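You operate a simulated robot arm through the tools that you are given. There is no shell and no other tool.

Carry out the task below with a simulated two-armed robot. There is one attempt and no reset: what you move stays moved.

JOB
Hold the blue floor light on the top of the work bench steady with one hand and press the button of the blue floor light to switch it on with the other.
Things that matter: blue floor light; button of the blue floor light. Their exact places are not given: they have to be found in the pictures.

Only the result counts: the job must be done as asked and must still hold three seconds after the hand-in. Knocking over, shifting, dropping, spilling or breaking anything else fails it.

ROBOT AND FRAMES
Two 7-joint arms with two-finger parallel grippers on one trunk, on a base that moves. Base frame: it is fixed to the floor where the robot stands at the start and does not move with it; the origin is under the middle of the robot, x ahead of it, y to its left, z up. Units: cm, degrees, N and s.
The left shoulder is at the start at [6, 14.3, 99.1], the right one opposite. With the tool pointing down near the work surface each hand reaches from about 26 to 70 cm from the robot's upright axis, wherever it stands, measured 20 degrees to its own side. Places, roughly: blue floor light [300, 175, 100]; button of the blue floor light [300, 180, 100]. Payload 1.57 kg a hand.
The tool frame of a hand sits at the grasp point between the pads (the TCP): z along the fingers, y along the line on which they close. The tips reach 3 cm beyond it. Largest opening 11 cm; finger width 2.4, thickness 1.2; the body of the gripper, 4.8 by 11.2 cm, starts 7.8 cm behind the TCP.
Orientation is that of the tool frame in the base frame, as a unit quaternion [w, x, y, z]. With the fingers straight down and closing along the base's y, the tool's x points along the base's -x, its y along +y and its z along -z.

CONTROLS
- The arms move only by the tool play_rows. It takes "left_targets", "right_targets" or both (then of equal length, played together; a hand with none holds still); each is a list of rows, each an object (a shift or turn left out is 0, a gripper value left out holds the last) with "delta_rot": the turn, a rotation vector about the tool's x, y, z in units of 120 degrees (1.0 is 120 degrees), a list of three; "travel": the shift along the tool's x, y, z in units of 500 mm (1.0 is 500 mm), a list of three; "fingers": the finger opening in cm, from 0 to 11. In form: [{"delta_rot": [ax, ay, az], "travel": [dx, dy, dz], "fingers": fingers}, ...]. A call has 1 to 20 rows; each row is the pose to reach, as a shift and turn from the pose commanded when the call began, along the tool's axes at that moment. A call with a number of a shift or a turn outside -1 to 1 is refused whole. Each row takes 0.2 s and may step no farther than 5 cm and 8.6 degrees from the row before; otherwise, or with a gripper value out of range, the whole call is refused. Where a pose cannot be reached the arm comes as near as it can. A force on the tool above 40 N (or 10 N above the force at the start of the call, whichever is more), or a blocked arm, ends the call early, and 0.2 s more pass. The fingers move at their own pace (about 4.5 cm/s each) and stop on an object; they squeeze with about 30 N. The grip force told is the motor's: it shows also when the fingers shut on nothing. Time passes only in rows, and 0.2 s behind the last, so rows that repeat a pose let the fingers close. It gives the time, the measured TCP pose, the force on the tool (base axes), the opening and the grip force at its end, in the units of the frame above (readings bear some noise), with the torque about the TCP (base axes, N m) and any sound that the robot's microphone picked up.
- Cameras (640 x 400 px; columns grow to the right, rows downward): "scene" is now at [6.22, -0.8, 163.43]; the picture's right is [0.03, -1.00, 0.00], its down [-0.57, -0.02, -0.82] and it looks along [0.82, 0.02, -0.57] (base axes); focal length 264 px, centre (320, 200). "left" rides on the left gripper at [7, -1.6, -14.1] in its tool frame; the picture's right is [0.23, 0.97, 0.00], its down [-0.86, 0.20, -0.48] and it looks along [-0.47, 0.11, 0.88] (tool axes); focal length 222 px, centre (320, 200). "right" rides on the right gripper at [7, 1.6, -14.1] in its tool frame; the picture's right is [-0.23, 0.97, 0.00], its down [-0.86, -0.20, -0.48] and it looks along [-0.47, -0.11, 0.88] (tool axes); focal length 222 px, centre (320, 200).
- capture(camera): a new picture of that camera. It takes no simulated time.
- move_column(by): slides the trunk up (or, below 0, down) by that many cm; the arms and the scene camera ride with it, the base frame stays. It gives what a move gives, with no picture.
- base_move(legs): drives the robot by 1 to 6 legs, each [ahead, left, turn to the left] in cm, cm and degrees, along the robot's own axes; the way and the turn of a leg run together, so that a leg with both is an arc; at most 150 cm and 180 degrees a leg. The arms and the cameras ride along, it lands a little off, and it stops where it bumps. It gives what a move gives.
- aim_head(pan, tilt): turns the head with the scene camera to pan (to the left, within 86 degrees either way) and tilt (down, from -29 to 69), counted from straight ahead of the robot. It gives what a move gives.
- locate(camera, pixels): for up to 12 pixels [column, row] of the newest picture of that camera ("zoom" is the newest enlarged one), the place [x, y, z] in the base frame of the surface seen there, good to about 0.2 cm, but the place of the scene camera against the robot may be out by one fixed shift of up to 1.8 cm in any direction. It takes no simulated time.
- inspect(camera, box): a new picture of the part [left, top, right, bottom] of that camera's present view, enlarged. It takes no simulated time.
- close_job(): hands the job in; it is judged then, once.

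Unless the task says otherwise, let go and move clear before handing in.

The tools are called after ">>>" by a JSON object that holds its "method" and its "body". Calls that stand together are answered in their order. play_rows: Moves the arms, as the interface text tells. Its arguments: {"type":"object","properties":{"left_targets":{"type":"array"},"right_targets":{"type":"array"}},"required":[]} The other tools are called the same way: move_column (by) moves the trunk up or down; base_move (legs) drives the base; aim_head (pan, tilt) turns the head that bears the scene camera; capture (camera) takes a picture; locate (camera, pixels) gives the place of the surface under pixels of a picture; inspect (camera, box) takes an enlarged picture of a part of a camera's view; close_job () hands the job in.

At the start:

```text
time_s: 0.0
left_tool_pos: [45.63, 24.86, 111.01]
left_ee_rot: [0.0, 0.0, 1.0, 0.001]
left_ft_force: [-1.0, -0.1, -0.1]
left_torque: [0.02, 0.0, -0.02]
left_gripper_width: 11.01
left_grasp_force: 0.1
right_tool_pos: [47.92, -23.23, 117.53]
right_ee_rot: [0.0, 0.0, 1.0, 0.0]
right_ft_force: [0.5, 0.1, -0.1]
right_torque: [-0.02, 0.03, 0.01]
right_gripper_width: 11.01
right_grasp_force: 0.0
trunk travel left (down, up): [-59.0, 0.0]
robot x, y, heading: [-0.09, 0.12, -0.1]
head pan, tilt (commanded): [1.6, 34.5]
```

scene: 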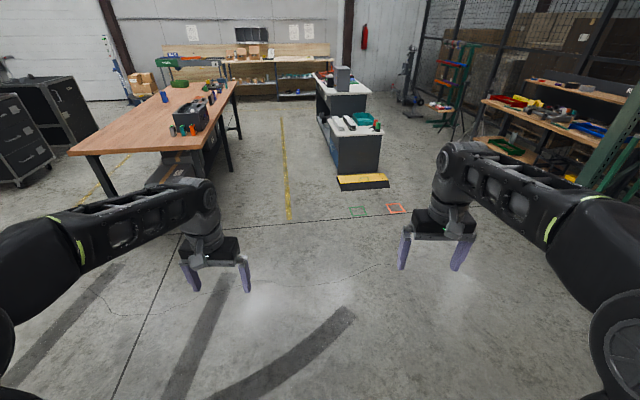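
right: 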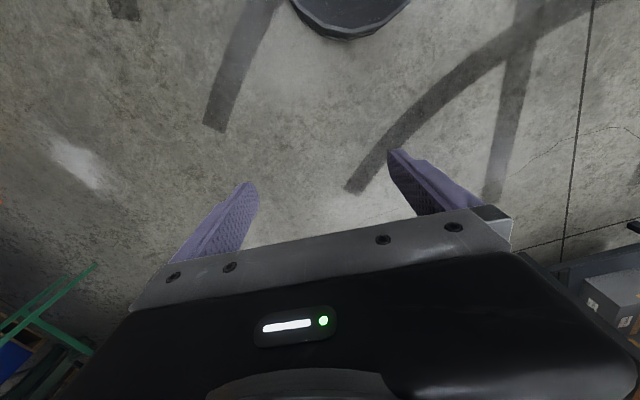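
left: 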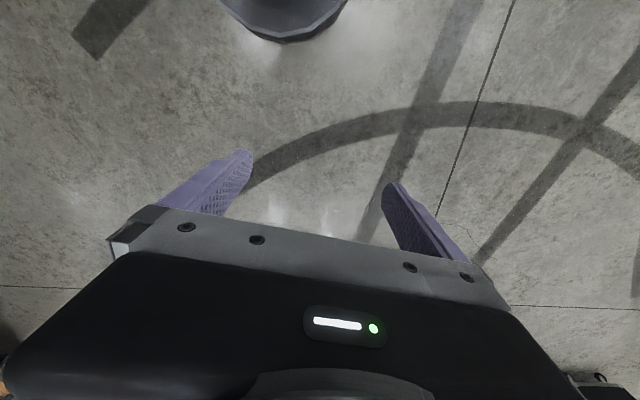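

The scene picture shows a wooden work bench on the left (rows 85-150) with a small blue object near pixel (164, 97). I'll enlarge that part to find out what it is.

>>> {"method": "inspect", "body": {"camera": "scene", "box": [60, 50, 260, 175]}}

>>> {"method": "locate", "body": {"camera": "scene", "pixels": [[164, 97], [70, 150], [214, 137], [236, 84], [160, 85], [185, 120], [210, 97], [350, 180], [282, 120]]}}

```text
3.20 times, centred on (160, 112) of scene
```

zoom: 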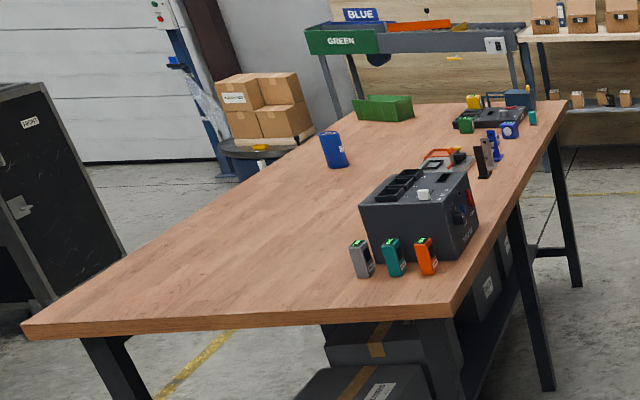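

```text
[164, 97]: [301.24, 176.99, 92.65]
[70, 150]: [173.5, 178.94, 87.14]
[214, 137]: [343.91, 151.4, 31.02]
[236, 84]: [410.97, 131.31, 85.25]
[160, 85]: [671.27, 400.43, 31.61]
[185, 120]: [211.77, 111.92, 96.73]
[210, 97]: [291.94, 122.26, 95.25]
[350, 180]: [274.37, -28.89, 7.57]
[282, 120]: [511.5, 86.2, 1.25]
```

The blue item at zoom pixel (333, 150) lies near [301, 177, 93], which matches the given rough place. I'll locate the bench edges and its feet next so I can plan a drive.

>>> {"method": "locate", "body": {"camera": "zoom", "pixels": [[25, 326], [448, 310], [562, 105], [365, 108], [334, 150], [336, 167], [330, 134], [275, 130], [200, 215], [540, 140], [110, 240], [240, 150]]}}

>>> {"method": "inspect", "body": {"camera": "scene", "box": [140, 75, 200, 112]}}

>>> {"method": "aim_head", "body": {"pan": 40, "tilt": 20}}

>>> {"method": "capture", "body": {"camera": "scene"}}

```text
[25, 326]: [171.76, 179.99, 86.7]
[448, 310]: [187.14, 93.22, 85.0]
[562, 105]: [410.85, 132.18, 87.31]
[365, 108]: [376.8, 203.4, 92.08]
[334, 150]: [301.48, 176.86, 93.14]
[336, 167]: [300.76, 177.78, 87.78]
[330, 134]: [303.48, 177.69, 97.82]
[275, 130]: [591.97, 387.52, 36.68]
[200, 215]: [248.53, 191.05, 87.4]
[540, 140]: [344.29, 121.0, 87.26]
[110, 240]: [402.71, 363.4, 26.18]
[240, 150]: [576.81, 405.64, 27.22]
```

```text
10.67 times, centred on (170, 94) of scene
```

zoom: 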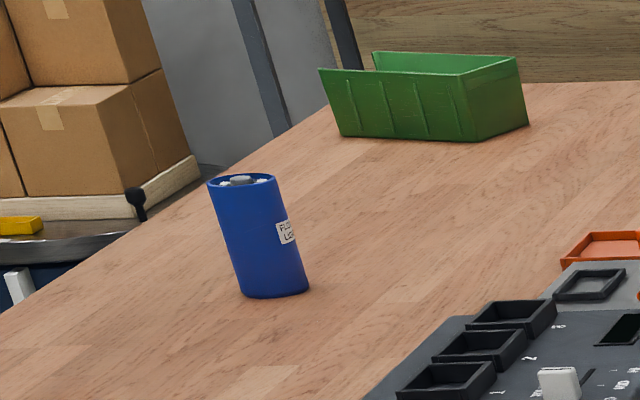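

```text
time_s: 1.1
left_tool_pos: [45.61, 24.81, 110.84]
left_ee_rot: [0.0, 0.0, 1.0, 0.0]
left_ft_force: [0.4, 0.5, 0.3]
left_torque: [0.0, 0.0, 0.02]
left_gripper_width: 11.01
left_grasp_force: 0.1
right_tool_pos: [47.9, -23.26, 117.47]
right_ee_rot: [0.001, 0.0, 1.0, -0.001]
right_ft_force: [-0.4, -0.8, -0.6]
right_torque: [-0.02, 0.0, 0.01]
right_gripper_width: 10.99
right_grasp_force: 0.0
trunk travel left (down, up): [-59.0, 0.0]
robot x, y, heading: [-0.25, 0.08, -0.1]
head pan, tilt (commanded): [40.0, 20.0]
```

```text
taken
```

scene: 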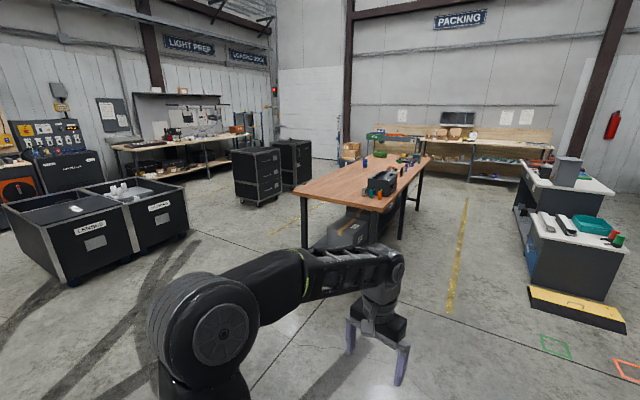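

The blue item carries a "FLO… LIGHT" label and has a white button on top, so it is the floor light: a cylinder about 10 cm tall standing near the bench's left edge. I'll check the free floor on the left of the bench, around the cabinets at (255, 175) and (293, 163).

>>> {"method": "locate", "body": {"camera": "scene", "pixels": [[257, 207], [278, 195], [235, 195], [293, 188], [310, 180], [278, 168], [305, 215], [303, 245], [330, 170], [350, 152], [270, 230], [185, 235]]}}

>>> {"method": "inspect", "body": {"camera": "scene", "box": [220, 120, 440, 258]}}

```text
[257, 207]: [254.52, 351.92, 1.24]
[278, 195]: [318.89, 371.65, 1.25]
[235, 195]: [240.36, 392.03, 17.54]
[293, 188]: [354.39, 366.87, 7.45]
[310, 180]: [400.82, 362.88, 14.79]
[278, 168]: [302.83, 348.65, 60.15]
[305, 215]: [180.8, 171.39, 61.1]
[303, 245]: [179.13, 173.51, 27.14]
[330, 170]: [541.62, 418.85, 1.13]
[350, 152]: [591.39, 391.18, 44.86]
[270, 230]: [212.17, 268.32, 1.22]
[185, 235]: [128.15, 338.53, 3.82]
```

```text
2.90 times, centred on (330, 189) of scene
```

zoom: 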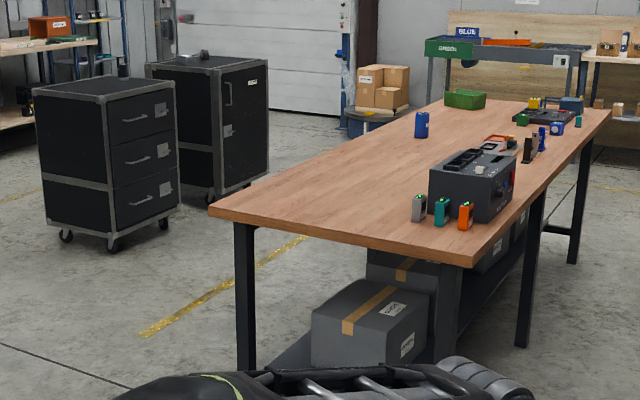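

The cabinets begin at about y = 345, so there is a corridor over 1 m wide left of the bench. I need the corners of the bins at (70, 285), (140, 250) and (190, 235) before I choose the way.

>>> {"method": "locate", "body": {"camera": "scene", "pixels": [[70, 284], [137, 252], [188, 232], [8, 205], [75, 240], [140, 220], [118, 178], [200, 260], [250, 250], [150, 280]]}}

```text
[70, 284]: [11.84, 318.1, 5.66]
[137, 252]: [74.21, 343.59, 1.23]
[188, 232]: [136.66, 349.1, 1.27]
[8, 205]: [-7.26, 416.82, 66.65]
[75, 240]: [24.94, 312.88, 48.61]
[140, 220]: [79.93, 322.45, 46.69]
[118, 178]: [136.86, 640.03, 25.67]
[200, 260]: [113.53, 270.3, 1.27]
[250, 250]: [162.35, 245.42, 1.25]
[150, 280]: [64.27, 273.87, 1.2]
```

The bins start at y ≈ 313 and the floor between them and the bench is clear. I'll drive to about (294, 275) on the left side of the bench, then turn to face the light.

>>> {"method": "base_move", "body": {"legs": [[50, 122, 0], [50, 122, 0], [100, 18, 0], [94, 10, 0], [0, 0, -80]]}}

>>> {"method": "aim_head", "body": {"pan": 0, "tilt": 35}}

>>> {"method": "capture", "body": {"camera": "scene"}}

```text
time_s: 26.7
left_tool_pos: [328.62, 224.66, 111.01]
left_ee_rot: [0.001, 0.656, 0.755, 0.001]
left_ft_force: [0.0, -0.5, 0.3]
left_torque: [0.0, 0.02, -0.01]
left_gripper_width: 10.99
left_grasp_force: 0.0
right_tool_pos: [281.38, 215.66, 117.61]
right_ee_rot: [0.0, 0.656, 0.755, -0.001]
right_ft_force: [-1.0, -0.2, 0.7]
right_torque: [0.02, 0.02, 0.0]
right_gripper_width: 10.98
right_grasp_force: 0.1
trunk travel left (down, up): [-59.0, 0.0]
robot x, y, heading: [297.78, 266.4, -81.8]
head pan, tilt (commanded): [40.0, 20.0]
```

```text
time_s: 27.8
left_tool_pos: [328.6, 224.63, 111.02]
left_ee_rot: [-0.001, 0.655, 0.755, 0.0]
left_ft_force: [-0.6, -0.5, 0.1]
left_torque: [0.03, 0.01, 0.0]
left_gripper_width: 11.0
left_grasp_force: 0.1
right_tool_pos: [281.49, 215.46, 117.49]
right_ee_rot: [0.001, 0.655, 0.755, -0.001]
right_ft_force: [0.2, -0.1, -0.2]
right_torque: [-0.02, -0.03, 0.01]
right_gripper_width: 10.99
right_grasp_force: 0.0
trunk travel left (down, up): [-59.0, 0.0]
robot x, y, heading: [297.74, 266.56, -81.7]
head pan, tilt (commanded): [0.0, 35.0]
```

```text
taken
```

scene: 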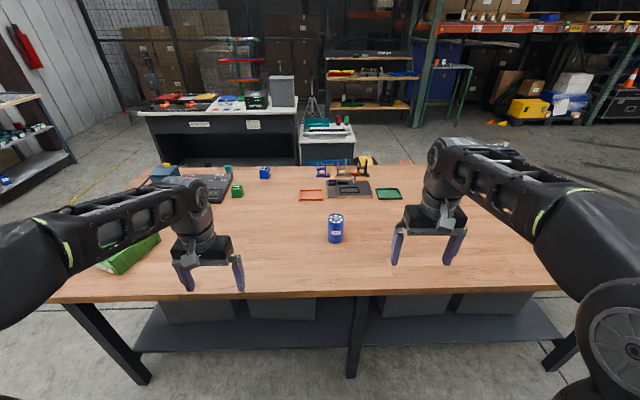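

The light stands at about (335, 228), straight ahead beyond the near bench edge (row 292). I'll enlarge it and measure it.

>>> {"method": "inspect", "body": {"camera": "scene", "box": [304, 200, 368, 250]}}

>>> {"method": "locate", "body": {"camera": "zoom", "pixels": [[320, 150], [300, 130], [280, 150], [360, 150], [320, 170], [320, 300], [320, 340], [320, 120], [250, 150], [390, 150]]}}

>>> {"method": "locate", "body": {"camera": "scene", "pixels": [[335, 217], [335, 235], [335, 242], [330, 291], [60, 300], [550, 285], [355, 375]]}}

```text
8.00 times, centred on (336, 225) of scene
```

zoom: 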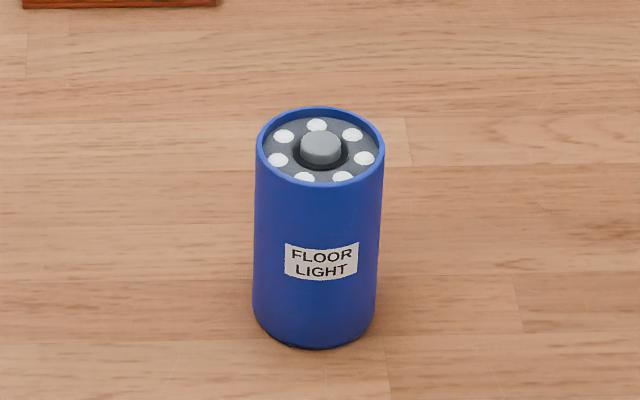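

```text
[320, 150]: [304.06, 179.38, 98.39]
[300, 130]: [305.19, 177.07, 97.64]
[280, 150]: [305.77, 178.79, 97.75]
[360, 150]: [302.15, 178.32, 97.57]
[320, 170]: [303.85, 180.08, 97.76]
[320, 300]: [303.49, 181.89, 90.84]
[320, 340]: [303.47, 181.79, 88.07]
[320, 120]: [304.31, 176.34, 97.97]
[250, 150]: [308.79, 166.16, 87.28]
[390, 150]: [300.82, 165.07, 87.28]
```

```text
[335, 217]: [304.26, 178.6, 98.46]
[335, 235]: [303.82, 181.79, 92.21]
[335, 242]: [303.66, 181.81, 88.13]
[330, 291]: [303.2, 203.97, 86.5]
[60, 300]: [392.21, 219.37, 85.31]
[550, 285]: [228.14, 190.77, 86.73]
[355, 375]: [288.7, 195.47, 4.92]
```

The light is centred near (304, 179), about 6 cm wide, from z 87.3 to 98.3, with a grey round button in the middle of its top. Before driving in, I'll check how low the forearms hang and where the bench's near legs are.

>>> {"method": "locate", "body": {"camera": "scene", "pixels": [[20, 320], [60, 260], [120, 250], [190, 225], [230, 270], [540, 220], [610, 240], [600, 330], [460, 210], [450, 250], [110, 360], [555, 350]]}}

>>> {"method": "capture", "body": {"camera": "left"}}

>>> {"method": "capture", "body": {"camera": "right"}}

```text
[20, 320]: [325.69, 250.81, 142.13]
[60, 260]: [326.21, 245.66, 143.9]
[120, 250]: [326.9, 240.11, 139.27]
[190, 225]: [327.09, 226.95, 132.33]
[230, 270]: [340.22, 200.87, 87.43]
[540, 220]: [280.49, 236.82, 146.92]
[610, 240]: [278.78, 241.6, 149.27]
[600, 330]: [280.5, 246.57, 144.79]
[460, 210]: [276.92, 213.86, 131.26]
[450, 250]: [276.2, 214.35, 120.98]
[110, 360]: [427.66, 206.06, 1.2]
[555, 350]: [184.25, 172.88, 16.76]
```

```text
taken
```

left: 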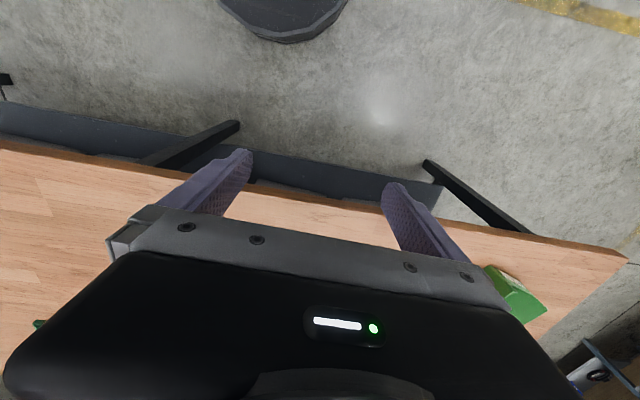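

```text
taken
```

right: 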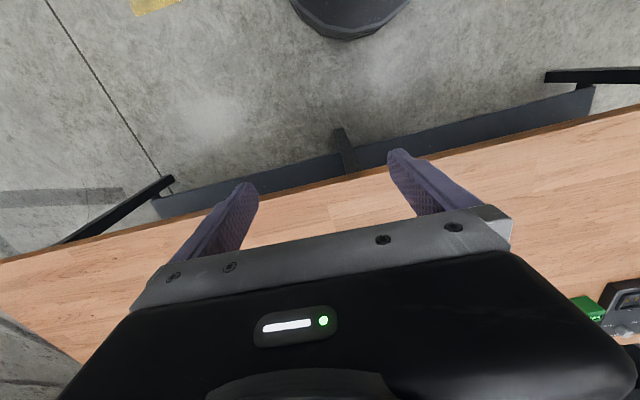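

The hand pictures show the round base at the top (left picture, around (285, 35)) and the bench edge. I'll measure the base's front edge to know how far I can drive in.

>>> {"method": "locate", "body": {"camera": "left", "pixels": [[290, 38], [240, 15], [340, 10], [290, 20], [200, 135], [160, 160], [300, 160]]}}

>>> {"method": "locate", "body": {"camera": "right", "pixels": [[345, 35], [300, 8], [345, 140], [260, 185], [340, 175], [100, 250]]}}

```text
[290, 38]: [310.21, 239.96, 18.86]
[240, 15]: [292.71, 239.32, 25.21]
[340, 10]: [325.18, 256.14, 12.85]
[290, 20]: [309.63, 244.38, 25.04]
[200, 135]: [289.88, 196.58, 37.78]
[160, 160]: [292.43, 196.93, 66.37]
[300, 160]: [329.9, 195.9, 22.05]
```

```text
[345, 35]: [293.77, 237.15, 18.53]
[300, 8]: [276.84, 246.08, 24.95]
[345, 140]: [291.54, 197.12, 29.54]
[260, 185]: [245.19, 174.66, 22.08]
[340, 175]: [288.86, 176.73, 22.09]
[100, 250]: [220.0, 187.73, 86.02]
```

The base front is at about y = 238, and the bench leg and shelf are at about y = 196, so there is about 40 cm of clearance. I'll drive ahead 30 cm, which leaves the light about 58 cm from the robot's axis.

>>> {"method": "base_move", "body": {"legs": [[30, 0, 0]]}}

>>> {"method": "aim_head", "body": {"pan": -5, "tilt": 50}}

>>> {"method": "capture", "body": {"camera": "scene"}}

>>> {"method": "capture", "body": {"camera": "right"}}

```text
time_s: 29.8
left_tool_pos: [332.99, 194.76, 110.79]
left_ee_rot: [0.0, 0.654, 0.756, 0.0]
left_ft_force: [0.3, -0.3, 0.0]
left_torque: [0.02, -0.03, 0.03]
left_gripper_width: 10.99
left_grasp_force: 0.1
right_tool_pos: [285.84, 185.54, 117.41]
right_ee_rot: [0.0, 0.655, 0.756, 0.0]
right_ft_force: [0.1, 0.2, -0.8]
right_torque: [0.02, -0.02, 0.01]
right_gripper_width: 11.02
right_grasp_force: 0.0
trunk travel left (down, up): [-59.0, 0.0]
robot x, y, heading: [301.82, 236.27, -81.8]
head pan, tilt (commanded): [0.0, 35.0]
```

```text
time_s: 30.6
left_tool_pos: [332.88, 194.82, 110.98]
left_ee_rot: [0.0, 0.654, 0.757, 0.001]
left_ft_force: [-0.2, -0.4, 0.1]
left_torque: [0.02, 0.02, 0.01]
left_gripper_width: 11.01
left_grasp_force: 0.1
right_tool_pos: [285.82, 185.7, 117.59]
right_ee_rot: [0.001, 0.655, 0.756, -0.001]
right_ft_force: [-0.6, 0.6, -0.1]
right_torque: [0.0, 0.03, -0.05]
right_gripper_width: 10.99
right_grasp_force: 0.0
trunk travel left (down, up): [-59.0, 0.0]
robot x, y, heading: [302.04, 236.31, -81.8]
head pan, tilt (commanded): [-5.0, 50.0]
```

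```text
taken
```

scene: 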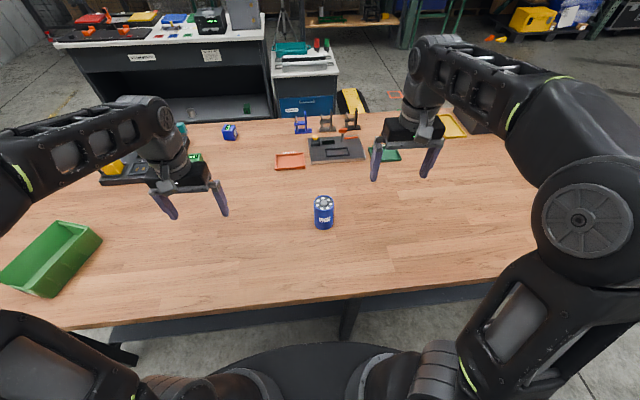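

```text
taken
```

right: 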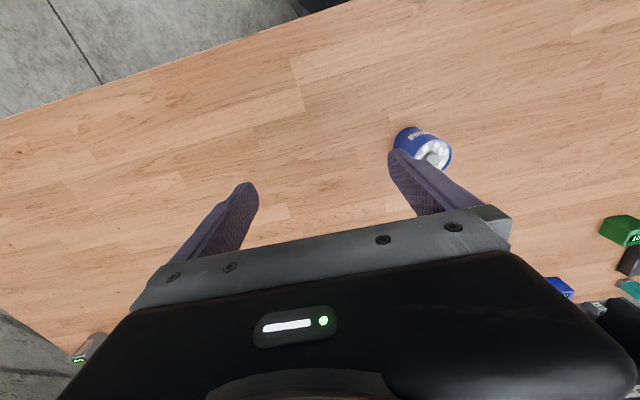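

The light now sits within reach, at scene pixel (323, 212), and the right hand camera sees it at (433, 150). I'll locate it with both cameras and compare them, which gives the scene camera's fixed shift.

>>> {"method": "inspect", "body": {"camera": "right", "box": [380, 110, 476, 170]}}

>>> {"method": "locate", "body": {"camera": "zoom", "pixels": [[380, 300], [350, 260], [420, 250], [300, 250], [200, 200], [390, 250], [350, 300], [420, 310]]}}

>>> {"method": "inspect", "body": {"camera": "scene", "box": [299, 185, 347, 235]}}

```text
6.67 times, centred on (428, 140) of right
```

zoom: 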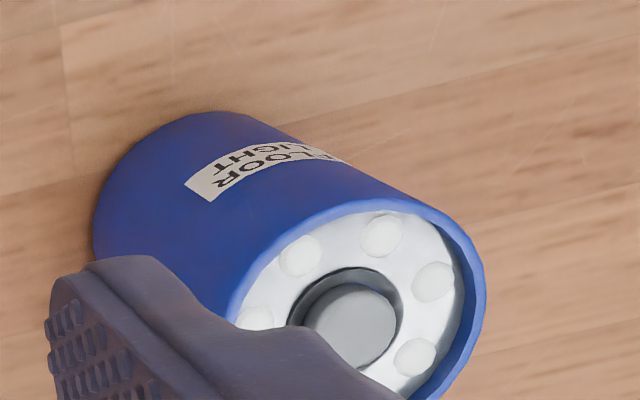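

```text
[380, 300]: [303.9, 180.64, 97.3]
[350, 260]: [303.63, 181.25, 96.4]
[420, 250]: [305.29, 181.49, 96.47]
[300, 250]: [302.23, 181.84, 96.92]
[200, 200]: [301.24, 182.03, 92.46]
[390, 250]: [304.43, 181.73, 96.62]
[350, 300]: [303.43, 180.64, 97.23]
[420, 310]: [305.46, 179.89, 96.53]
```

```text
8.00 times, centred on (323, 210) of scene
```

zoom: 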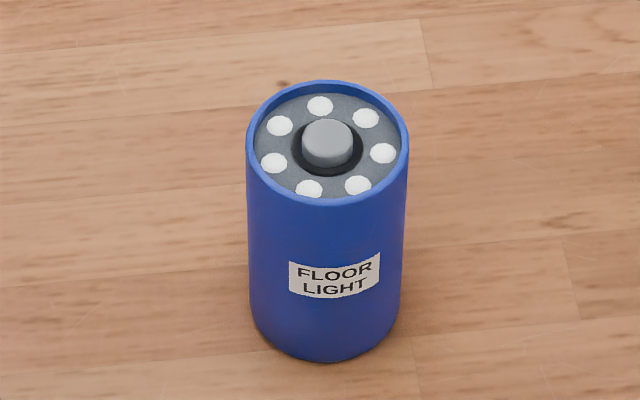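

>>> {"method": "locate", "body": {"camera": "zoom", "pixels": [[327, 135], [310, 130], [345, 130], [327, 148], [280, 165], [380, 165], [327, 190], [326, 85], [250, 140], [404, 140], [326, 300], [500, 350]]}}

>>> {"method": "locate", "body": {"camera": "right", "pixels": [[434, 158], [300, 150], [434, 110], [470, 190], [405, 137]]}}

```text
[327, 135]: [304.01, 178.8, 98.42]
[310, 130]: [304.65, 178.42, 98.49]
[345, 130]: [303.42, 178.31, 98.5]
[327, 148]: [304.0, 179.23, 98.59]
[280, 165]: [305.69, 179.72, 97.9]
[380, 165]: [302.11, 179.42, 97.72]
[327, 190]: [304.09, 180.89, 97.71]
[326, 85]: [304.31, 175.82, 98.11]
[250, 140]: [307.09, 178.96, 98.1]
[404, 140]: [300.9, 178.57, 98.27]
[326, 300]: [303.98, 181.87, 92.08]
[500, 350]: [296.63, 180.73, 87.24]
```

```text
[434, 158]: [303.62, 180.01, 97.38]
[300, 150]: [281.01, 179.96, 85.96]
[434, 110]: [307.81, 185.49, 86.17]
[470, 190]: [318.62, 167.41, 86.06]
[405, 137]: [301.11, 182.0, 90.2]
```

Comparing the two cameras: the right hand camera gives the bench at z = 86.1 and the button at (303.5, 180.0, 97.4), while the scene camera reads about (+0.5, −1.2, +1.1) higher. I'll use the hand-camera values and tilt the left hand to come in from the left-back, aiming for a side grip 40° below horizontal. This move stops 16 cm short of the light.

>>> {"method": "play_rows", "body": {"left_targets": [{"delta_rot": [0.01453, -0.03991, 0.03116], "travel": [-0.002, -0.04672, 0.01842], "fingers": 11}, {"delta_rot": [0.02906, -0.07982, 0.06232], "travel": [-0.004, -0.09344, 0.03684]}, {"delta_rot": [0.04359, -0.11973, 0.09348], "travel": [-0.006, -0.14016, 0.05526]}, {"delta_rot": [0.05812, -0.15964, 0.12464], "travel": [-0.008, -0.18688, 0.07368]}, {"delta_rot": [0.07265, -0.19955, 0.1558], "travel": [-0.01, -0.2336, 0.0921]}, {"delta_rot": [0.08718, -0.23946, 0.18696], "travel": [-0.012, -0.28032, 0.11052]}, {"delta_rot": [0.10171, -0.27937, 0.21812], "travel": [-0.014, -0.32704, 0.12894]}, {"delta_rot": [0.11624, -0.31928, 0.24928], "travel": [-0.016, -0.37376, 0.14736]}, {"delta_rot": [0.13077, -0.35919, 0.28044], "travel": [-0.018, -0.42048, 0.16578]}, {"delta_rot": [0.1453, -0.3991, 0.3116], "travel": [-0.02, -0.4672, 0.1842]}, {"delta_rot": [0.1453, -0.3991, 0.3116], "travel": [-0.02, -0.4672, 0.1842]}]}}

>>> {"method": "capture", "body": {"camera": "scene"}}

>>> {"method": "capture", "body": {"camera": "left"}}

>>> {"method": "capture", "body": {"camera": "right"}}

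```text
time_s: 33.0
left_tool_pos: [310.12, 190.52, 101.82]
left_ee_rot: [0.206, 0.791, 0.441, -0.37]
left_ft_force: [0.1, -0.5, -0.8]
left_torque: [-0.03, 0.01, -0.01]
left_gripper_width: 10.98
left_grasp_force: 0.1
right_tool_pos: [285.73, 185.62, 117.6]
right_ee_rot: [0.001, 0.654, 0.756, -0.001]
right_ft_force: [-0.7, -0.3, -0.2]
right_torque: [-0.02, -0.04, -0.01]
right_gripper_width: 11.02
right_grasp_force: 0.1
trunk travel left (down, up): [-59.0, 0.0]
robot x, y, heading: [301.76, 236.29, -81.9]
head pan, tilt (commanded): [-5.0, 50.0]
```

```text
taken
```

scene: 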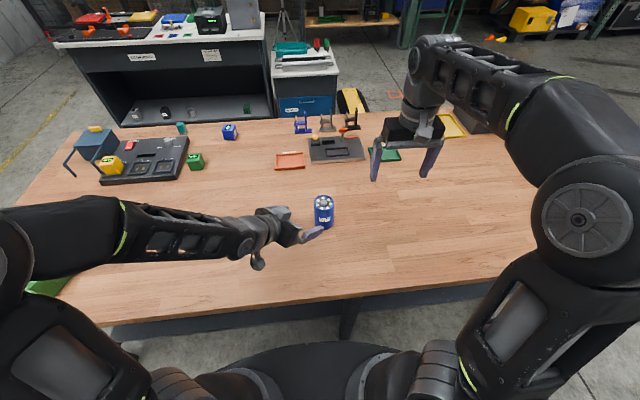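

```text
taken
```

left: 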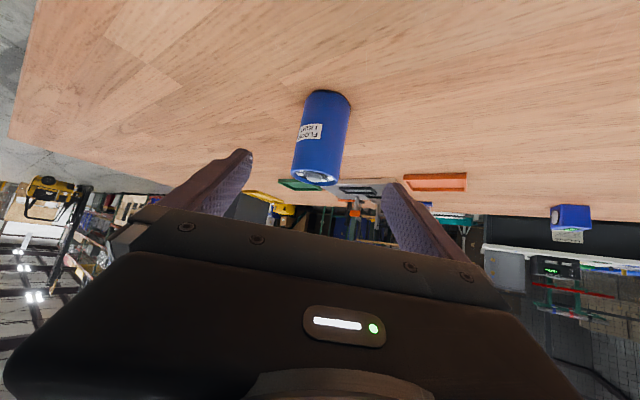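

```text
taken
```

right: 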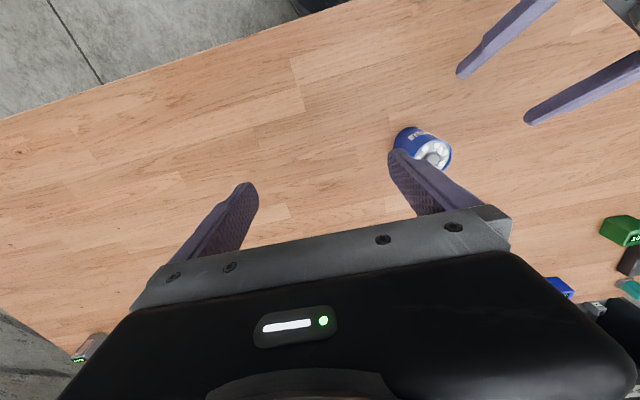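

The left hand is at its pre-grasp pose, and in the left picture the light (columns 293–350) lies between the two fingers. I'll check its place with the left camera before advancing.

>>> {"method": "inspect", "body": {"camera": "left", "box": [260, 70, 388, 200]}}

>>> {"method": "locate", "body": {"camera": "left", "pixels": [[326, 100], [322, 140], [303, 140], [341, 140], [310, 176], [295, 172], [325, 176], [400, 130], [230, 120], [345, 105]]}}

```text
3.08 times, centred on (324, 135) of left
```

zoom: 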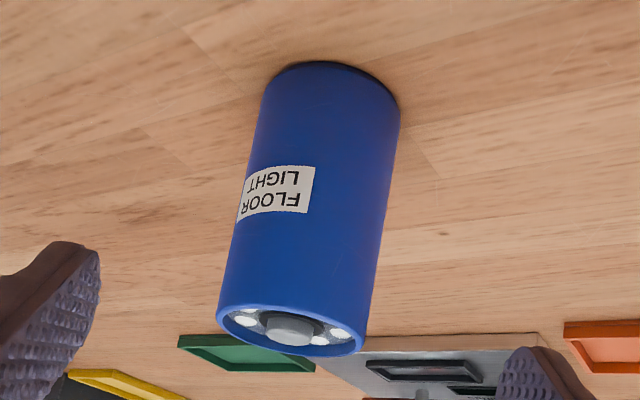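

```text
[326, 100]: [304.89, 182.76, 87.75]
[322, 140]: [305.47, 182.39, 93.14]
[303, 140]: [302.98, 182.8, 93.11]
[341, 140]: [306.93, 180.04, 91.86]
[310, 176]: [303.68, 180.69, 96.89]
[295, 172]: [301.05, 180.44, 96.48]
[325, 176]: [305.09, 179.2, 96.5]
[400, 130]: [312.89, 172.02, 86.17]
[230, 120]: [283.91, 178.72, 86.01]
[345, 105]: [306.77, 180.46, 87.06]
```

The left camera agrees with the right one: bench at z = 86.1, and a fit to the side gives a light axis at (303.8, 179.9) with 3.05 cm radius. The tool line passes 0.2 cm beside that, so I'll advance 16 cm along the fingers with a 0.2 cm sideways correction, fingers open.

>>> {"method": "play_rows", "body": {"left_targets": [{"travel": [0, 0.001, 0.04], "fingers": 11}, {"travel": [0, 0.002, 0.08]}, {"travel": [0, 0.003, 0.12]}, {"travel": [0, 0.004, 0.16]}, {"travel": [0, 0.004, 0.2]}, {"travel": [0, 0.004, 0.24]}, {"travel": [0, 0.004, 0.28]}, {"travel": [0, 0.004, 0.3]}, {"travel": [0, 0.004, 0.32]}, {"travel": [0, 0.004, 0.32]}]}}

>>> {"method": "capture", "body": {"camera": "left"}}

>>> {"method": "capture", "body": {"camera": "right"}}

>>> {"method": "inspect", "body": {"camera": "scene", "box": [220, 150, 420, 275]}}

```text
time_s: 35.2
left_tool_pos: [303.81, 179.96, 91.49]
left_ee_rot: [0.206, 0.791, 0.442, -0.369]
left_ft_force: [-0.1, 0.1, 0.1]
left_torque: [0.0, -0.04, -0.03]
left_gripper_width: 11.02
left_grasp_force: 0.1
right_tool_pos: [285.9, 185.68, 117.51]
right_ee_rot: [0.0, 0.655, 0.756, 0.0]
right_ft_force: [0.3, -1.3, 0.7]
right_torque: [0.0, -0.02, -0.01]
right_gripper_width: 10.99
right_grasp_force: 0.1
trunk travel left (down, up): [-59.0, 0.0]
robot x, y, heading: [302.48, 236.31, -81.9]
head pan, tilt (commanded): [-5.0, 50.0]
```

```text
taken
```

left: 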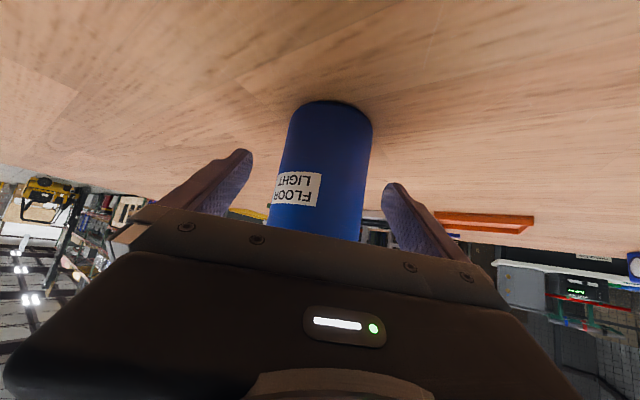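

```text
taken
```

right: 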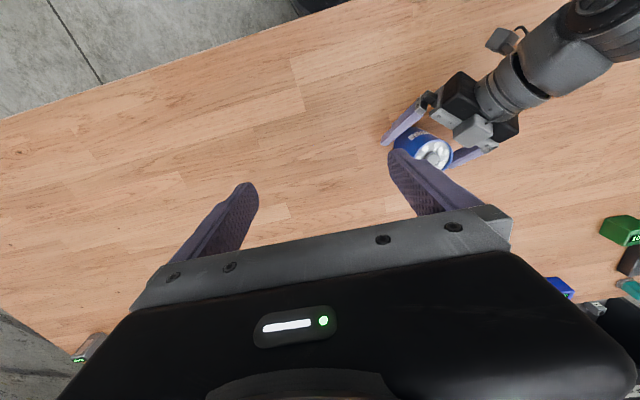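

```text
3.20 times, centred on (320, 212) of scene
```

zoom: 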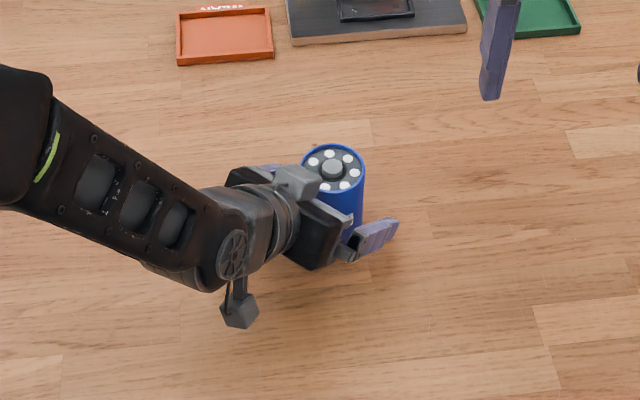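

The left fingers straddle the light evenly (left picture, fingers at (235, 165) and (400, 205), light at 270–372), the forces are about zero and the top is free. I'll close the left fingers on it now.

>>> {"method": "play_rows", "body": {"left_targets": [{"fingers": 9}, {"fingers": 7.5}, {"fingers": 6.5}, {"fingers": 5.8}, {"fingers": 5}, {"fingers": 4}, {"fingers": 4}, {"fingers": 4}]}}

>>> {"method": "capture", "body": {"camera": "left"}}

>>> {"method": "inspect", "body": {"camera": "scene", "box": [284, 175, 364, 225]}}

>>> {"method": "locate", "body": {"camera": "zoom", "pixels": [[316, 210], [316, 225], [295, 215], [340, 215], [240, 260], [480, 380], [560, 100]]}}

```text
time_s: 37.0
left_tool_pos: [303.77, 179.93, 91.5]
left_ee_rot: [0.206, 0.792, 0.441, -0.369]
left_ft_force: [0.1, 0.0, 0.0]
left_torque: [-0.01, -0.1, -0.01]
left_gripper_width: 6.36
left_grasp_force: 29.7
right_tool_pos: [285.74, 185.72, 117.52]
right_ee_rot: [0.001, 0.655, 0.756, 0.0]
right_ft_force: [0.3, 0.6, -0.5]
right_torque: [0.02, 0.01, -0.01]
right_gripper_width: 11.01
right_grasp_force: 0.0
trunk travel left (down, up): [-59.0, 0.0]
robot x, y, heading: [301.7, 236.22, -81.6]
head pan, tilt (commanded): [-5.0, 50.0]
```

```text
taken
```

left: 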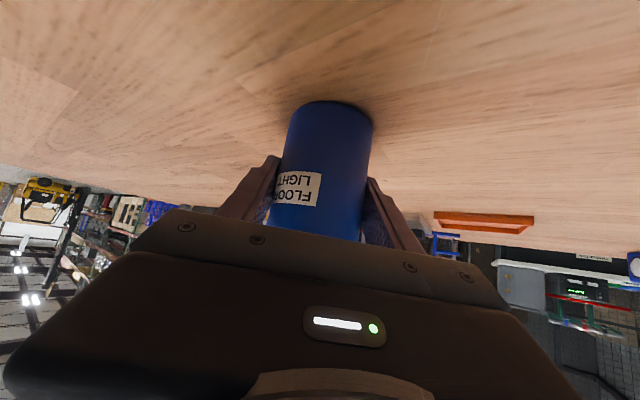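

```text
8.00 times, centred on (324, 200) of scene
```

zoom: 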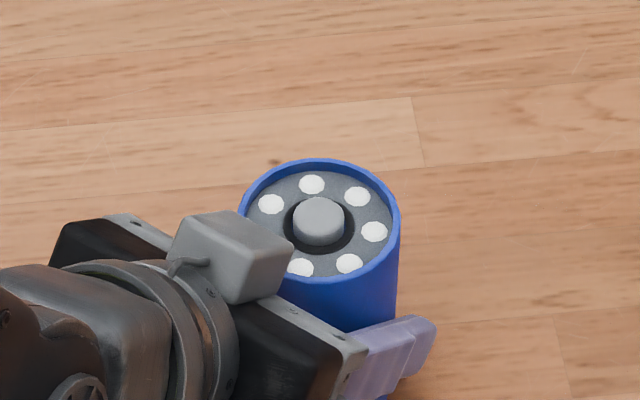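

```text
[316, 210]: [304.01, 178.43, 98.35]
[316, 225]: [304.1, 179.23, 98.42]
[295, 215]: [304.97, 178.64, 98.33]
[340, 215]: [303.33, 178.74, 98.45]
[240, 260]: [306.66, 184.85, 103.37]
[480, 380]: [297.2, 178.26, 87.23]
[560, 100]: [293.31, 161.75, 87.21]
```

The left hand holds the light at 6.36 cm opening with 29.7 N, and the light hasn't shifted. I need to know how far the grey housing on the left gripper, around zoom (270, 250), is from the button before bringing the right fingers down.

>>> {"method": "locate", "body": {"camera": "zoom", "pixels": [[285, 245], [280, 265], [265, 235], [250, 290], [225, 215], [190, 240], [330, 350], [410, 330], [320, 198], [320, 243]]}}

>>> {"method": "capture", "body": {"camera": "right"}}

>>> {"method": "inspect", "body": {"camera": "right", "box": [370, 70, 530, 180]}}

```text
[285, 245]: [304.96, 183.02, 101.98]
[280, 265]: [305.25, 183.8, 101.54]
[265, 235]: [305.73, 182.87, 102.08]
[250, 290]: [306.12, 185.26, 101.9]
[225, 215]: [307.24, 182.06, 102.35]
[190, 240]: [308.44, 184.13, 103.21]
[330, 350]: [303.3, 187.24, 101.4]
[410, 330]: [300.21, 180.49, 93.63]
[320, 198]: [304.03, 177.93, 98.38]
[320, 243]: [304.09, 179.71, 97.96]
```

```text
taken
```

right: 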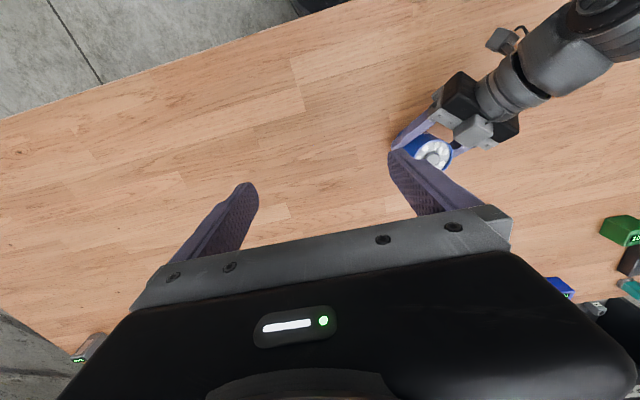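

```text
3.64 times, centred on (450, 125) of right
```

zoom: 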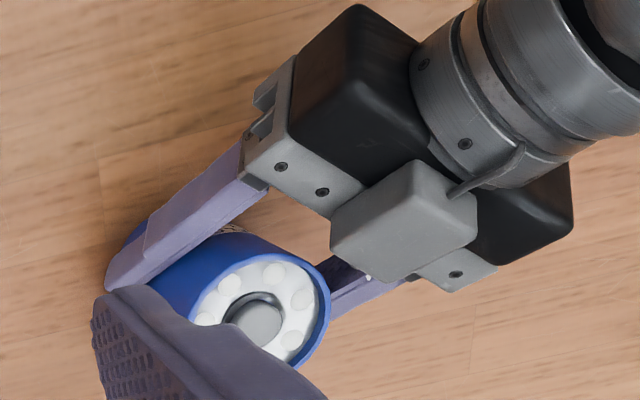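

The housing's nearest edge is about 4 cm from the button axis, after correcting for the scene shift. That leaves room for closed right fingers (about 1.2 cm half-width) coming straight down, so I'll close them and move the right hand level to above the button at z = 117.5.

>>> {"method": "play_rows", "body": {"right_targets": [{"fingers": 6}, {"fingers": 2}, {"fingers": 0}, {"fingers": 0}, {"fingers": 0}, {"travel": [-0.0206, 0.0422, 0], "fingers": 0}, {"travel": [-0.0412, 0.0845, 0]}, {"travel": [-0.0617, 0.1267, 0]}, {"travel": [-0.0823, 0.1689, 0]}, {"travel": [-0.1029, 0.2111, 0]}, {"travel": [-0.1235, 0.2534, 0]}, {"travel": [-0.144, 0.2956, 0]}, {"travel": [-0.1646, 0.3378, 0]}, {"travel": [-0.1646, 0.3378, 0]}]}}

>>> {"method": "capture", "body": {"camera": "right"}}

>>> {"method": "capture", "body": {"camera": "scene"}}

```text
time_s: 40.0
left_tool_pos: [303.57, 179.9, 91.49]
left_ee_rot: [0.206, 0.791, 0.441, -0.369]
left_ft_force: [0.1, -0.1, -0.5]
left_torque: [-0.02, 0.05, 0.07]
left_gripper_width: 6.34
left_grasp_force: 29.9
right_tool_pos: [299.55, 185.09, 116.67]
right_ee_rot: [0.001, 0.655, 0.756, 0.0]
right_ft_force: [0.6, 0.2, -0.4]
right_torque: [0.01, -0.05, -0.01]
right_gripper_width: 0.01
right_grasp_force: 20.9
right hand out of reach, approached as far as the arm can: row 8, 9, 10, 11, 12, 13, 14
trunk travel left (down, up): [-59.0, 0.0]
robot x, y, heading: [301.96, 236.53, -81.6]
head pan, tilt (commanded): [-5.0, 50.0]
```

```text
taken
```

right: 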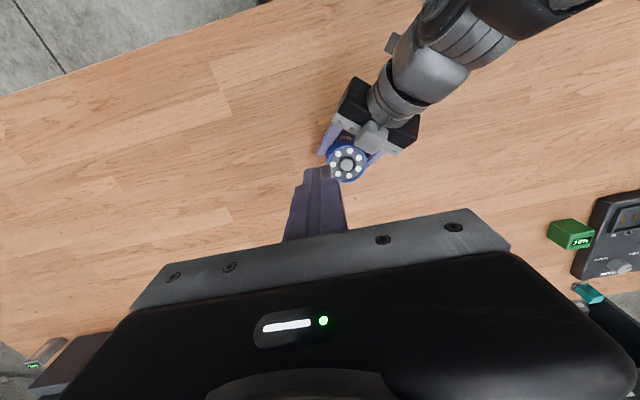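

```text
taken
```

scene: 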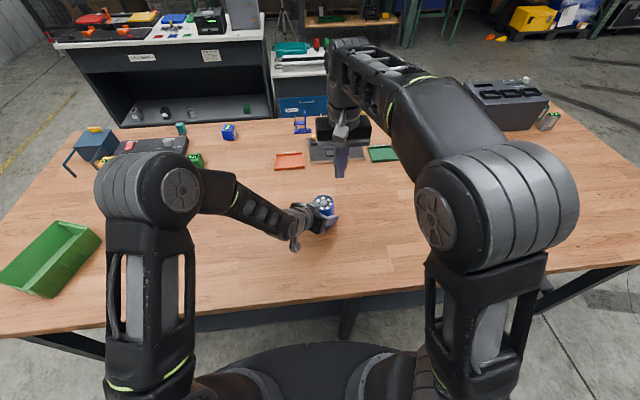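

The right arm ran out of reach at this height: it stopped at (299.6, 185.1, 116.7), short of the point above the button. Lower down the reach is longer, so I'll descend about 9.5 cm, which keeps the tips above z = 104 and clear of the left gripper (top at about z 102.5), and see where it ends up.

>>> {"method": "play_rows", "body": {"right_targets": [{"travel": [0, 0, 0.019], "fingers": 0}, {"travel": [0, 0, 0.038]}, {"travel": [0, 0, 0.057]}, {"travel": [0, 0, 0.076]}, {"travel": [0, 0, 0.095]}, {"travel": [0, 0, 0.114]}, {"travel": [0, 0, 0.133]}, {"travel": [0, 0, 0.152]}, {"travel": [0, 0, 0.171]}, {"travel": [0, 0, 0.19]}, {"travel": [0, 0, 0.19]}]}}

>>> {"method": "capture", "body": {"camera": "right"}}

>>> {"method": "capture", "body": {"camera": "scene"}}

```text
time_s: 42.4
left_tool_pos: [303.88, 179.95, 91.37]
left_ee_rot: [0.206, 0.792, 0.441, -0.369]
left_ft_force: [1.5, 1.0, 0.0]
left_torque: [-0.09, -0.2, -0.03]
left_gripper_width: 6.35
left_grasp_force: 30.4
right_tool_pos: [299.73, 185.33, 107.22]
right_ee_rot: [0.0, 0.655, 0.756, -0.001]
right_ft_force: [0.8, 0.3, 0.0]
right_torque: [0.01, 0.03, -0.02]
right_gripper_width: 0.02
right_grasp_force: 21.7
trunk travel left (down, up): [-59.0, 0.0]
robot x, y, heading: [302.16, 236.37, -81.7]
head pan, tilt (commanded): [-5.0, 50.0]
```

```text
taken
```

right: 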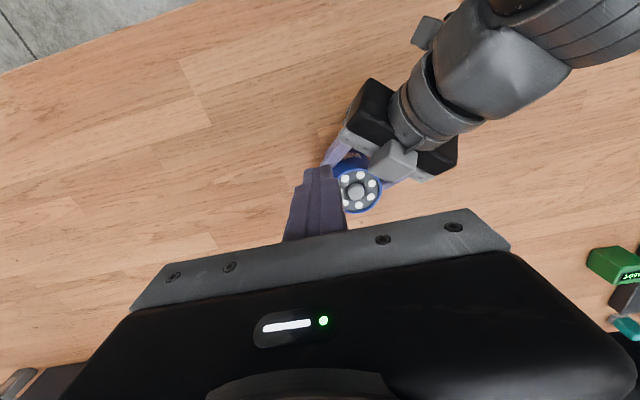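

```text
taken
```

scene: 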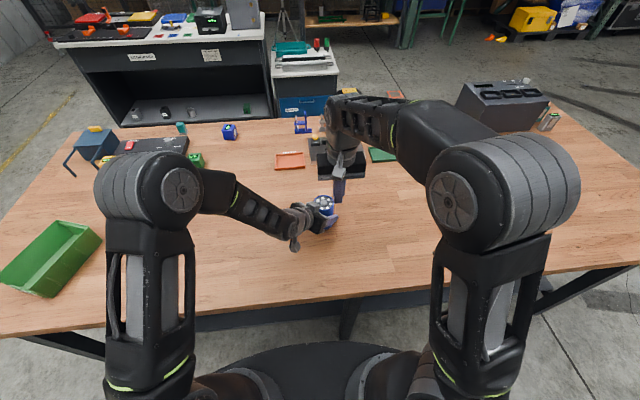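

The right hand is now at (299.7, 185.3, 107.2) and its camera sees the whole top of the light, with the button at about (356, 192). I'll locate the button exactly from here.

>>> {"method": "inspect", "body": {"camera": "right", "box": [316, 160, 396, 220]}}

>>> {"method": "locate", "body": {"camera": "right", "pixels": [[356, 192], [353, 190], [359, 195], [356, 188], [356, 196], [375, 180], [380, 195], [360, 212], [346, 206], [400, 152], [385, 170], [450, 250]]}}

```text
6.67 times, centred on (356, 190) of right
```

zoom: 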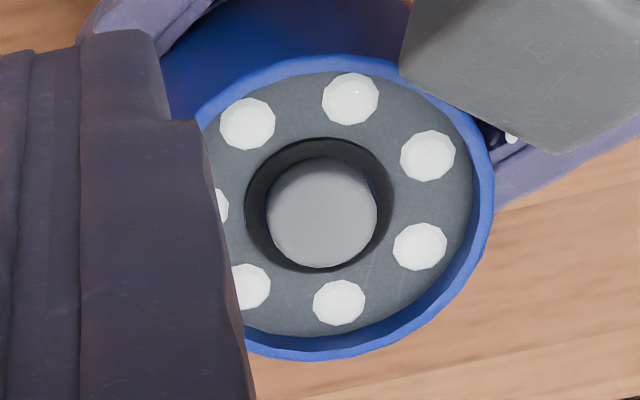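

```text
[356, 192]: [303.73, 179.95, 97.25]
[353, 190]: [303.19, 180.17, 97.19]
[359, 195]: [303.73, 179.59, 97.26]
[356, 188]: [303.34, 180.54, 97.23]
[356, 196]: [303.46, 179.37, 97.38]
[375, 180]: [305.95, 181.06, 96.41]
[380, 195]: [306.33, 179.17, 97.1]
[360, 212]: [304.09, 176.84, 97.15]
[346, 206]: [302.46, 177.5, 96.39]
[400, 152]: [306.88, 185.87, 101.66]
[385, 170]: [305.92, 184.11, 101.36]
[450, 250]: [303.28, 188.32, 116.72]
```

The button top centre comes out at (303.55, 179.95, 97.27). I'll also check where the closed fingertips lie relative to the tool point so the press is centred.

>>> {"method": "inspect", "body": {"camera": "right", "box": [270, 150, 366, 240]}}

>>> {"method": "locate", "body": {"camera": "right", "pixels": [[308, 172], [318, 172], [329, 172], [320, 185], [334, 185], [304, 190], [338, 215], [300, 215], [320, 215]]}}

```text
4.44 times, centred on (318, 195) of right
```

zoom: 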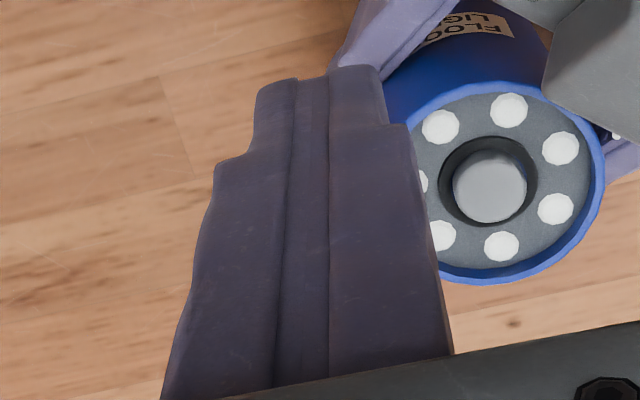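

```text
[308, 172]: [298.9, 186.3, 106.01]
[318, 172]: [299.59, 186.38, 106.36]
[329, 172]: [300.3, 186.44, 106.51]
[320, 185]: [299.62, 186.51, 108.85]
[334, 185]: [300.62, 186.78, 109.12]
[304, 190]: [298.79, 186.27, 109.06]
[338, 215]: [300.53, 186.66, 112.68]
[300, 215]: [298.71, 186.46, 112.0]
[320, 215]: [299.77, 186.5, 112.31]
```

The closed fingertips are centred on the tool point, about ±1.2 cm by ±0.8 cm, so they fit inside the rim. I'll move over the button and stop with the tips about 3 cm above it.

>>> {"method": "play_rows", "body": {"right_targets": [{"travel": [-0.0294, 0.015, 0.005], "fingers": 0}, {"travel": [-0.0588, 0.03, 0.01]}, {"travel": [-0.0882, 0.045, 0.015]}, {"travel": [-0.1176, 0.06, 0.02]}, {"travel": [-0.1176, 0.06, 0.04]}, {"travel": [-0.1176, 0.06, 0.06]}, {"travel": [-0.1176, 0.06, 0.078]}, {"travel": [-0.1176, 0.06, 0.078]}]}}

>>> {"method": "capture", "body": {"camera": "right"}}

>>> {"method": "inspect", "body": {"camera": "scene", "box": [270, 140, 390, 260]}}

>>> {"method": "capture", "body": {"camera": "left"}}

```text
time_s: 44.2
left_tool_pos: [303.81, 179.98, 91.52]
left_ee_rot: [0.206, 0.792, 0.442, -0.369]
left_ft_force: [0.1, 1.2, 0.0]
left_torque: [-0.08, -0.06, 0.0]
left_gripper_width: 6.34
left_grasp_force: 30.4
right_tool_pos: [303.57, 179.96, 103.25]
right_ee_rot: [0.001, 0.654, 0.756, 0.0]
right_ft_force: [-0.4, -0.2, -0.6]
right_torque: [0.01, 0.05, -0.03]
right_gripper_width: 0.03
right_grasp_force: 21.5
trunk travel left (down, up): [-59.0, 0.0]
robot x, y, heading: [302.06, 236.39, -82.0]
head pan, tilt (commanded): [-5.0, 50.0]
```

```text
taken
```

right: 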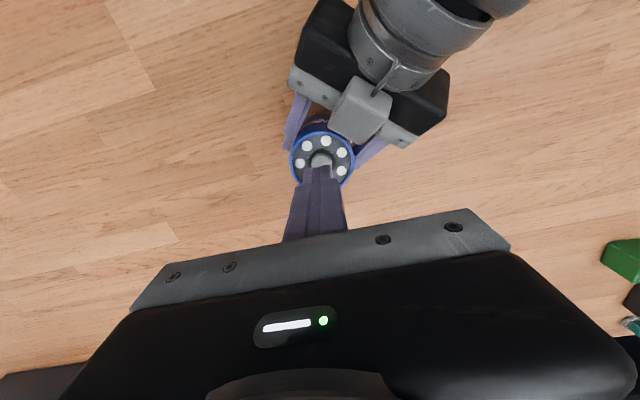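

```text
3.33 times, centred on (330, 200) of scene
```

zoom: 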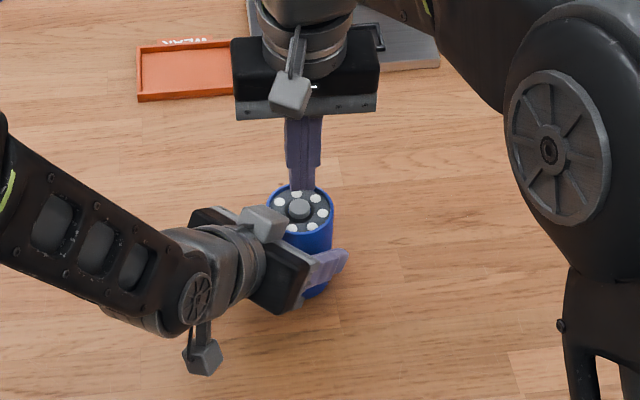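

```text
taken
```

left: 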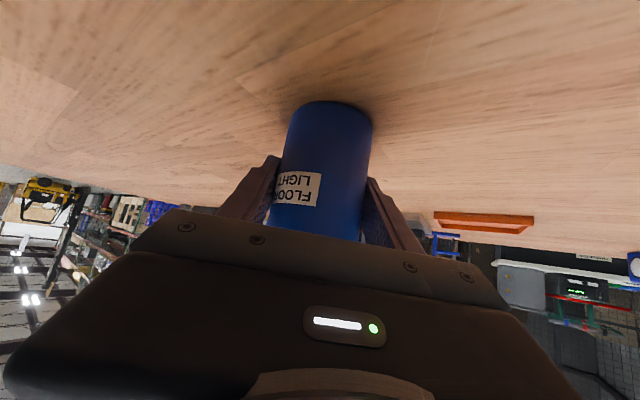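

The right tips point at the button ((320, 170) against the button at (321, 158)) and the left grip holds steady at 30 N. I'll descend 2.9 cm to just about contact, then read the force.

>>> {"method": "play_rows", "body": {"right_targets": [{"travel": [0, 0, 0.016], "fingers": 0}, {"travel": [0, 0, 0.032]}, {"travel": [0, 0, 0.044]}, {"travel": [0, 0, 0.052]}, {"travel": [0, 0, 0.058]}, {"travel": [0, 0, 0.058]}]}}

>>> {"method": "inspect", "body": {"camera": "right", "box": [270, 110, 370, 200]}}

>>> {"method": "inspect", "body": {"camera": "scene", "box": [290, 175, 360, 225]}}

```text
time_s: 45.6
left_tool_pos: [303.75, 179.91, 91.57]
left_ee_rot: [0.206, 0.791, 0.441, -0.369]
left_ft_force: [-1.6, 0.4, 0.0]
left_torque: [-0.07, -0.05, -0.03]
left_gripper_width: 6.34
left_grasp_force: 30.3
right_tool_pos: [303.44, 179.88, 100.39]
right_ee_rot: [0.001, 0.654, 0.756, 0.0]
right_ft_force: [0.0, 0.3, -0.9]
right_torque: [-0.01, -0.01, -0.01]
right_gripper_width: 0.02
right_grasp_force: 21.2
trunk travel left (down, up): [-59.0, 0.0]
robot x, y, heading: [302.23, 236.27, -82.0]
head pan, tilt (commanded): [-5.0, 50.0]
```

```text
4.44 times, centred on (320, 155) of right
```

zoom: 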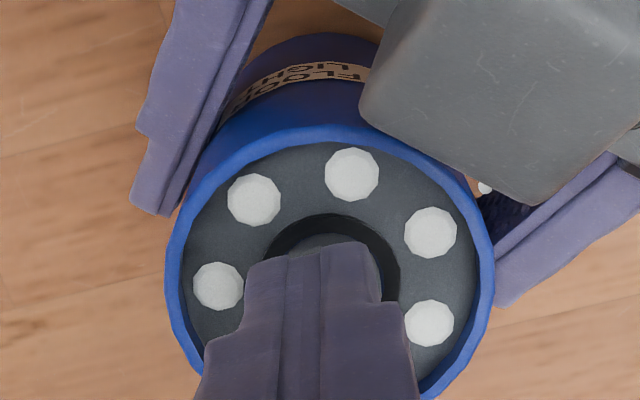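

```text
8.00 times, centred on (325, 200) of scene
```

zoom: 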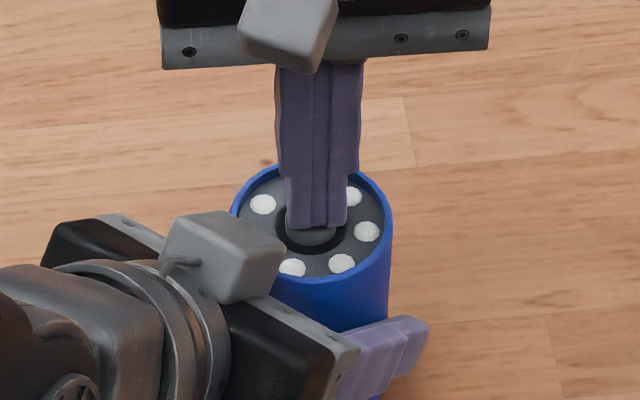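

The tips stand centred over the button, just touching or nearly so (scene zoom (315, 230)), with no force yet. I'll press down slowly in 0.1 cm steps up to 0.5 cm and listen for a click.

>>> {"method": "play_rows", "body": {"right_targets": [{"travel": [0, 0, 0.002], "fingers": 0}, {"travel": [0, 0, 0.004]}, {"travel": [0, 0, 0.006]}, {"travel": [0, 0, 0.008]}, {"travel": [0, 0, 0.01]}, {"travel": [0, 0, 0.01]}]}}

>>> {"method": "inspect", "body": {"camera": "scene", "box": [290, 175, 360, 225]}}

```text
time_s: 47.0
left_tool_pos: [303.72, 180.01, 91.48]
left_ee_rot: [0.206, 0.792, 0.441, -0.369]
left_ft_force: [-1.5, -0.3, -0.6]
left_torque: [-0.08, -0.09, 0.0]
left_gripper_width: 6.36
left_grasp_force: 29.7
right_tool_pos: [303.49, 179.8, 99.93]
right_ee_rot: [0.0, 0.655, 0.756, -0.001]
right_ft_force: [0.7, 0.6, 2.8]
right_torque: [0.03, -0.02, -0.04]
right_gripper_width: 0.0
right_grasp_force: 21.7
trunk travel left (down, up): [-59.0, 0.0]
robot x, y, heading: [301.6, 236.26, -81.8]
head pan, tilt (commanded): [-5.0, 50.0]
heard: click
```

```text
8.00 times, centred on (325, 200) of scene
```

zoom: 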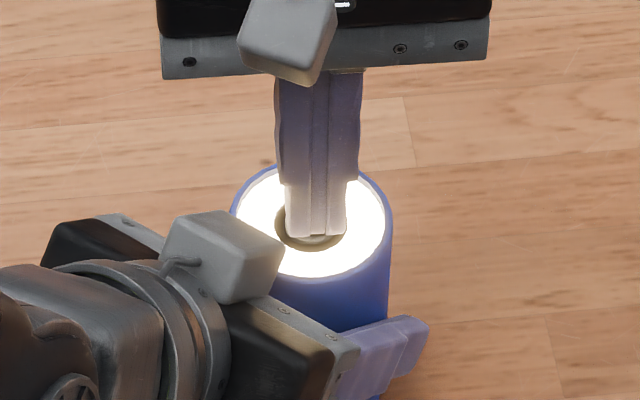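

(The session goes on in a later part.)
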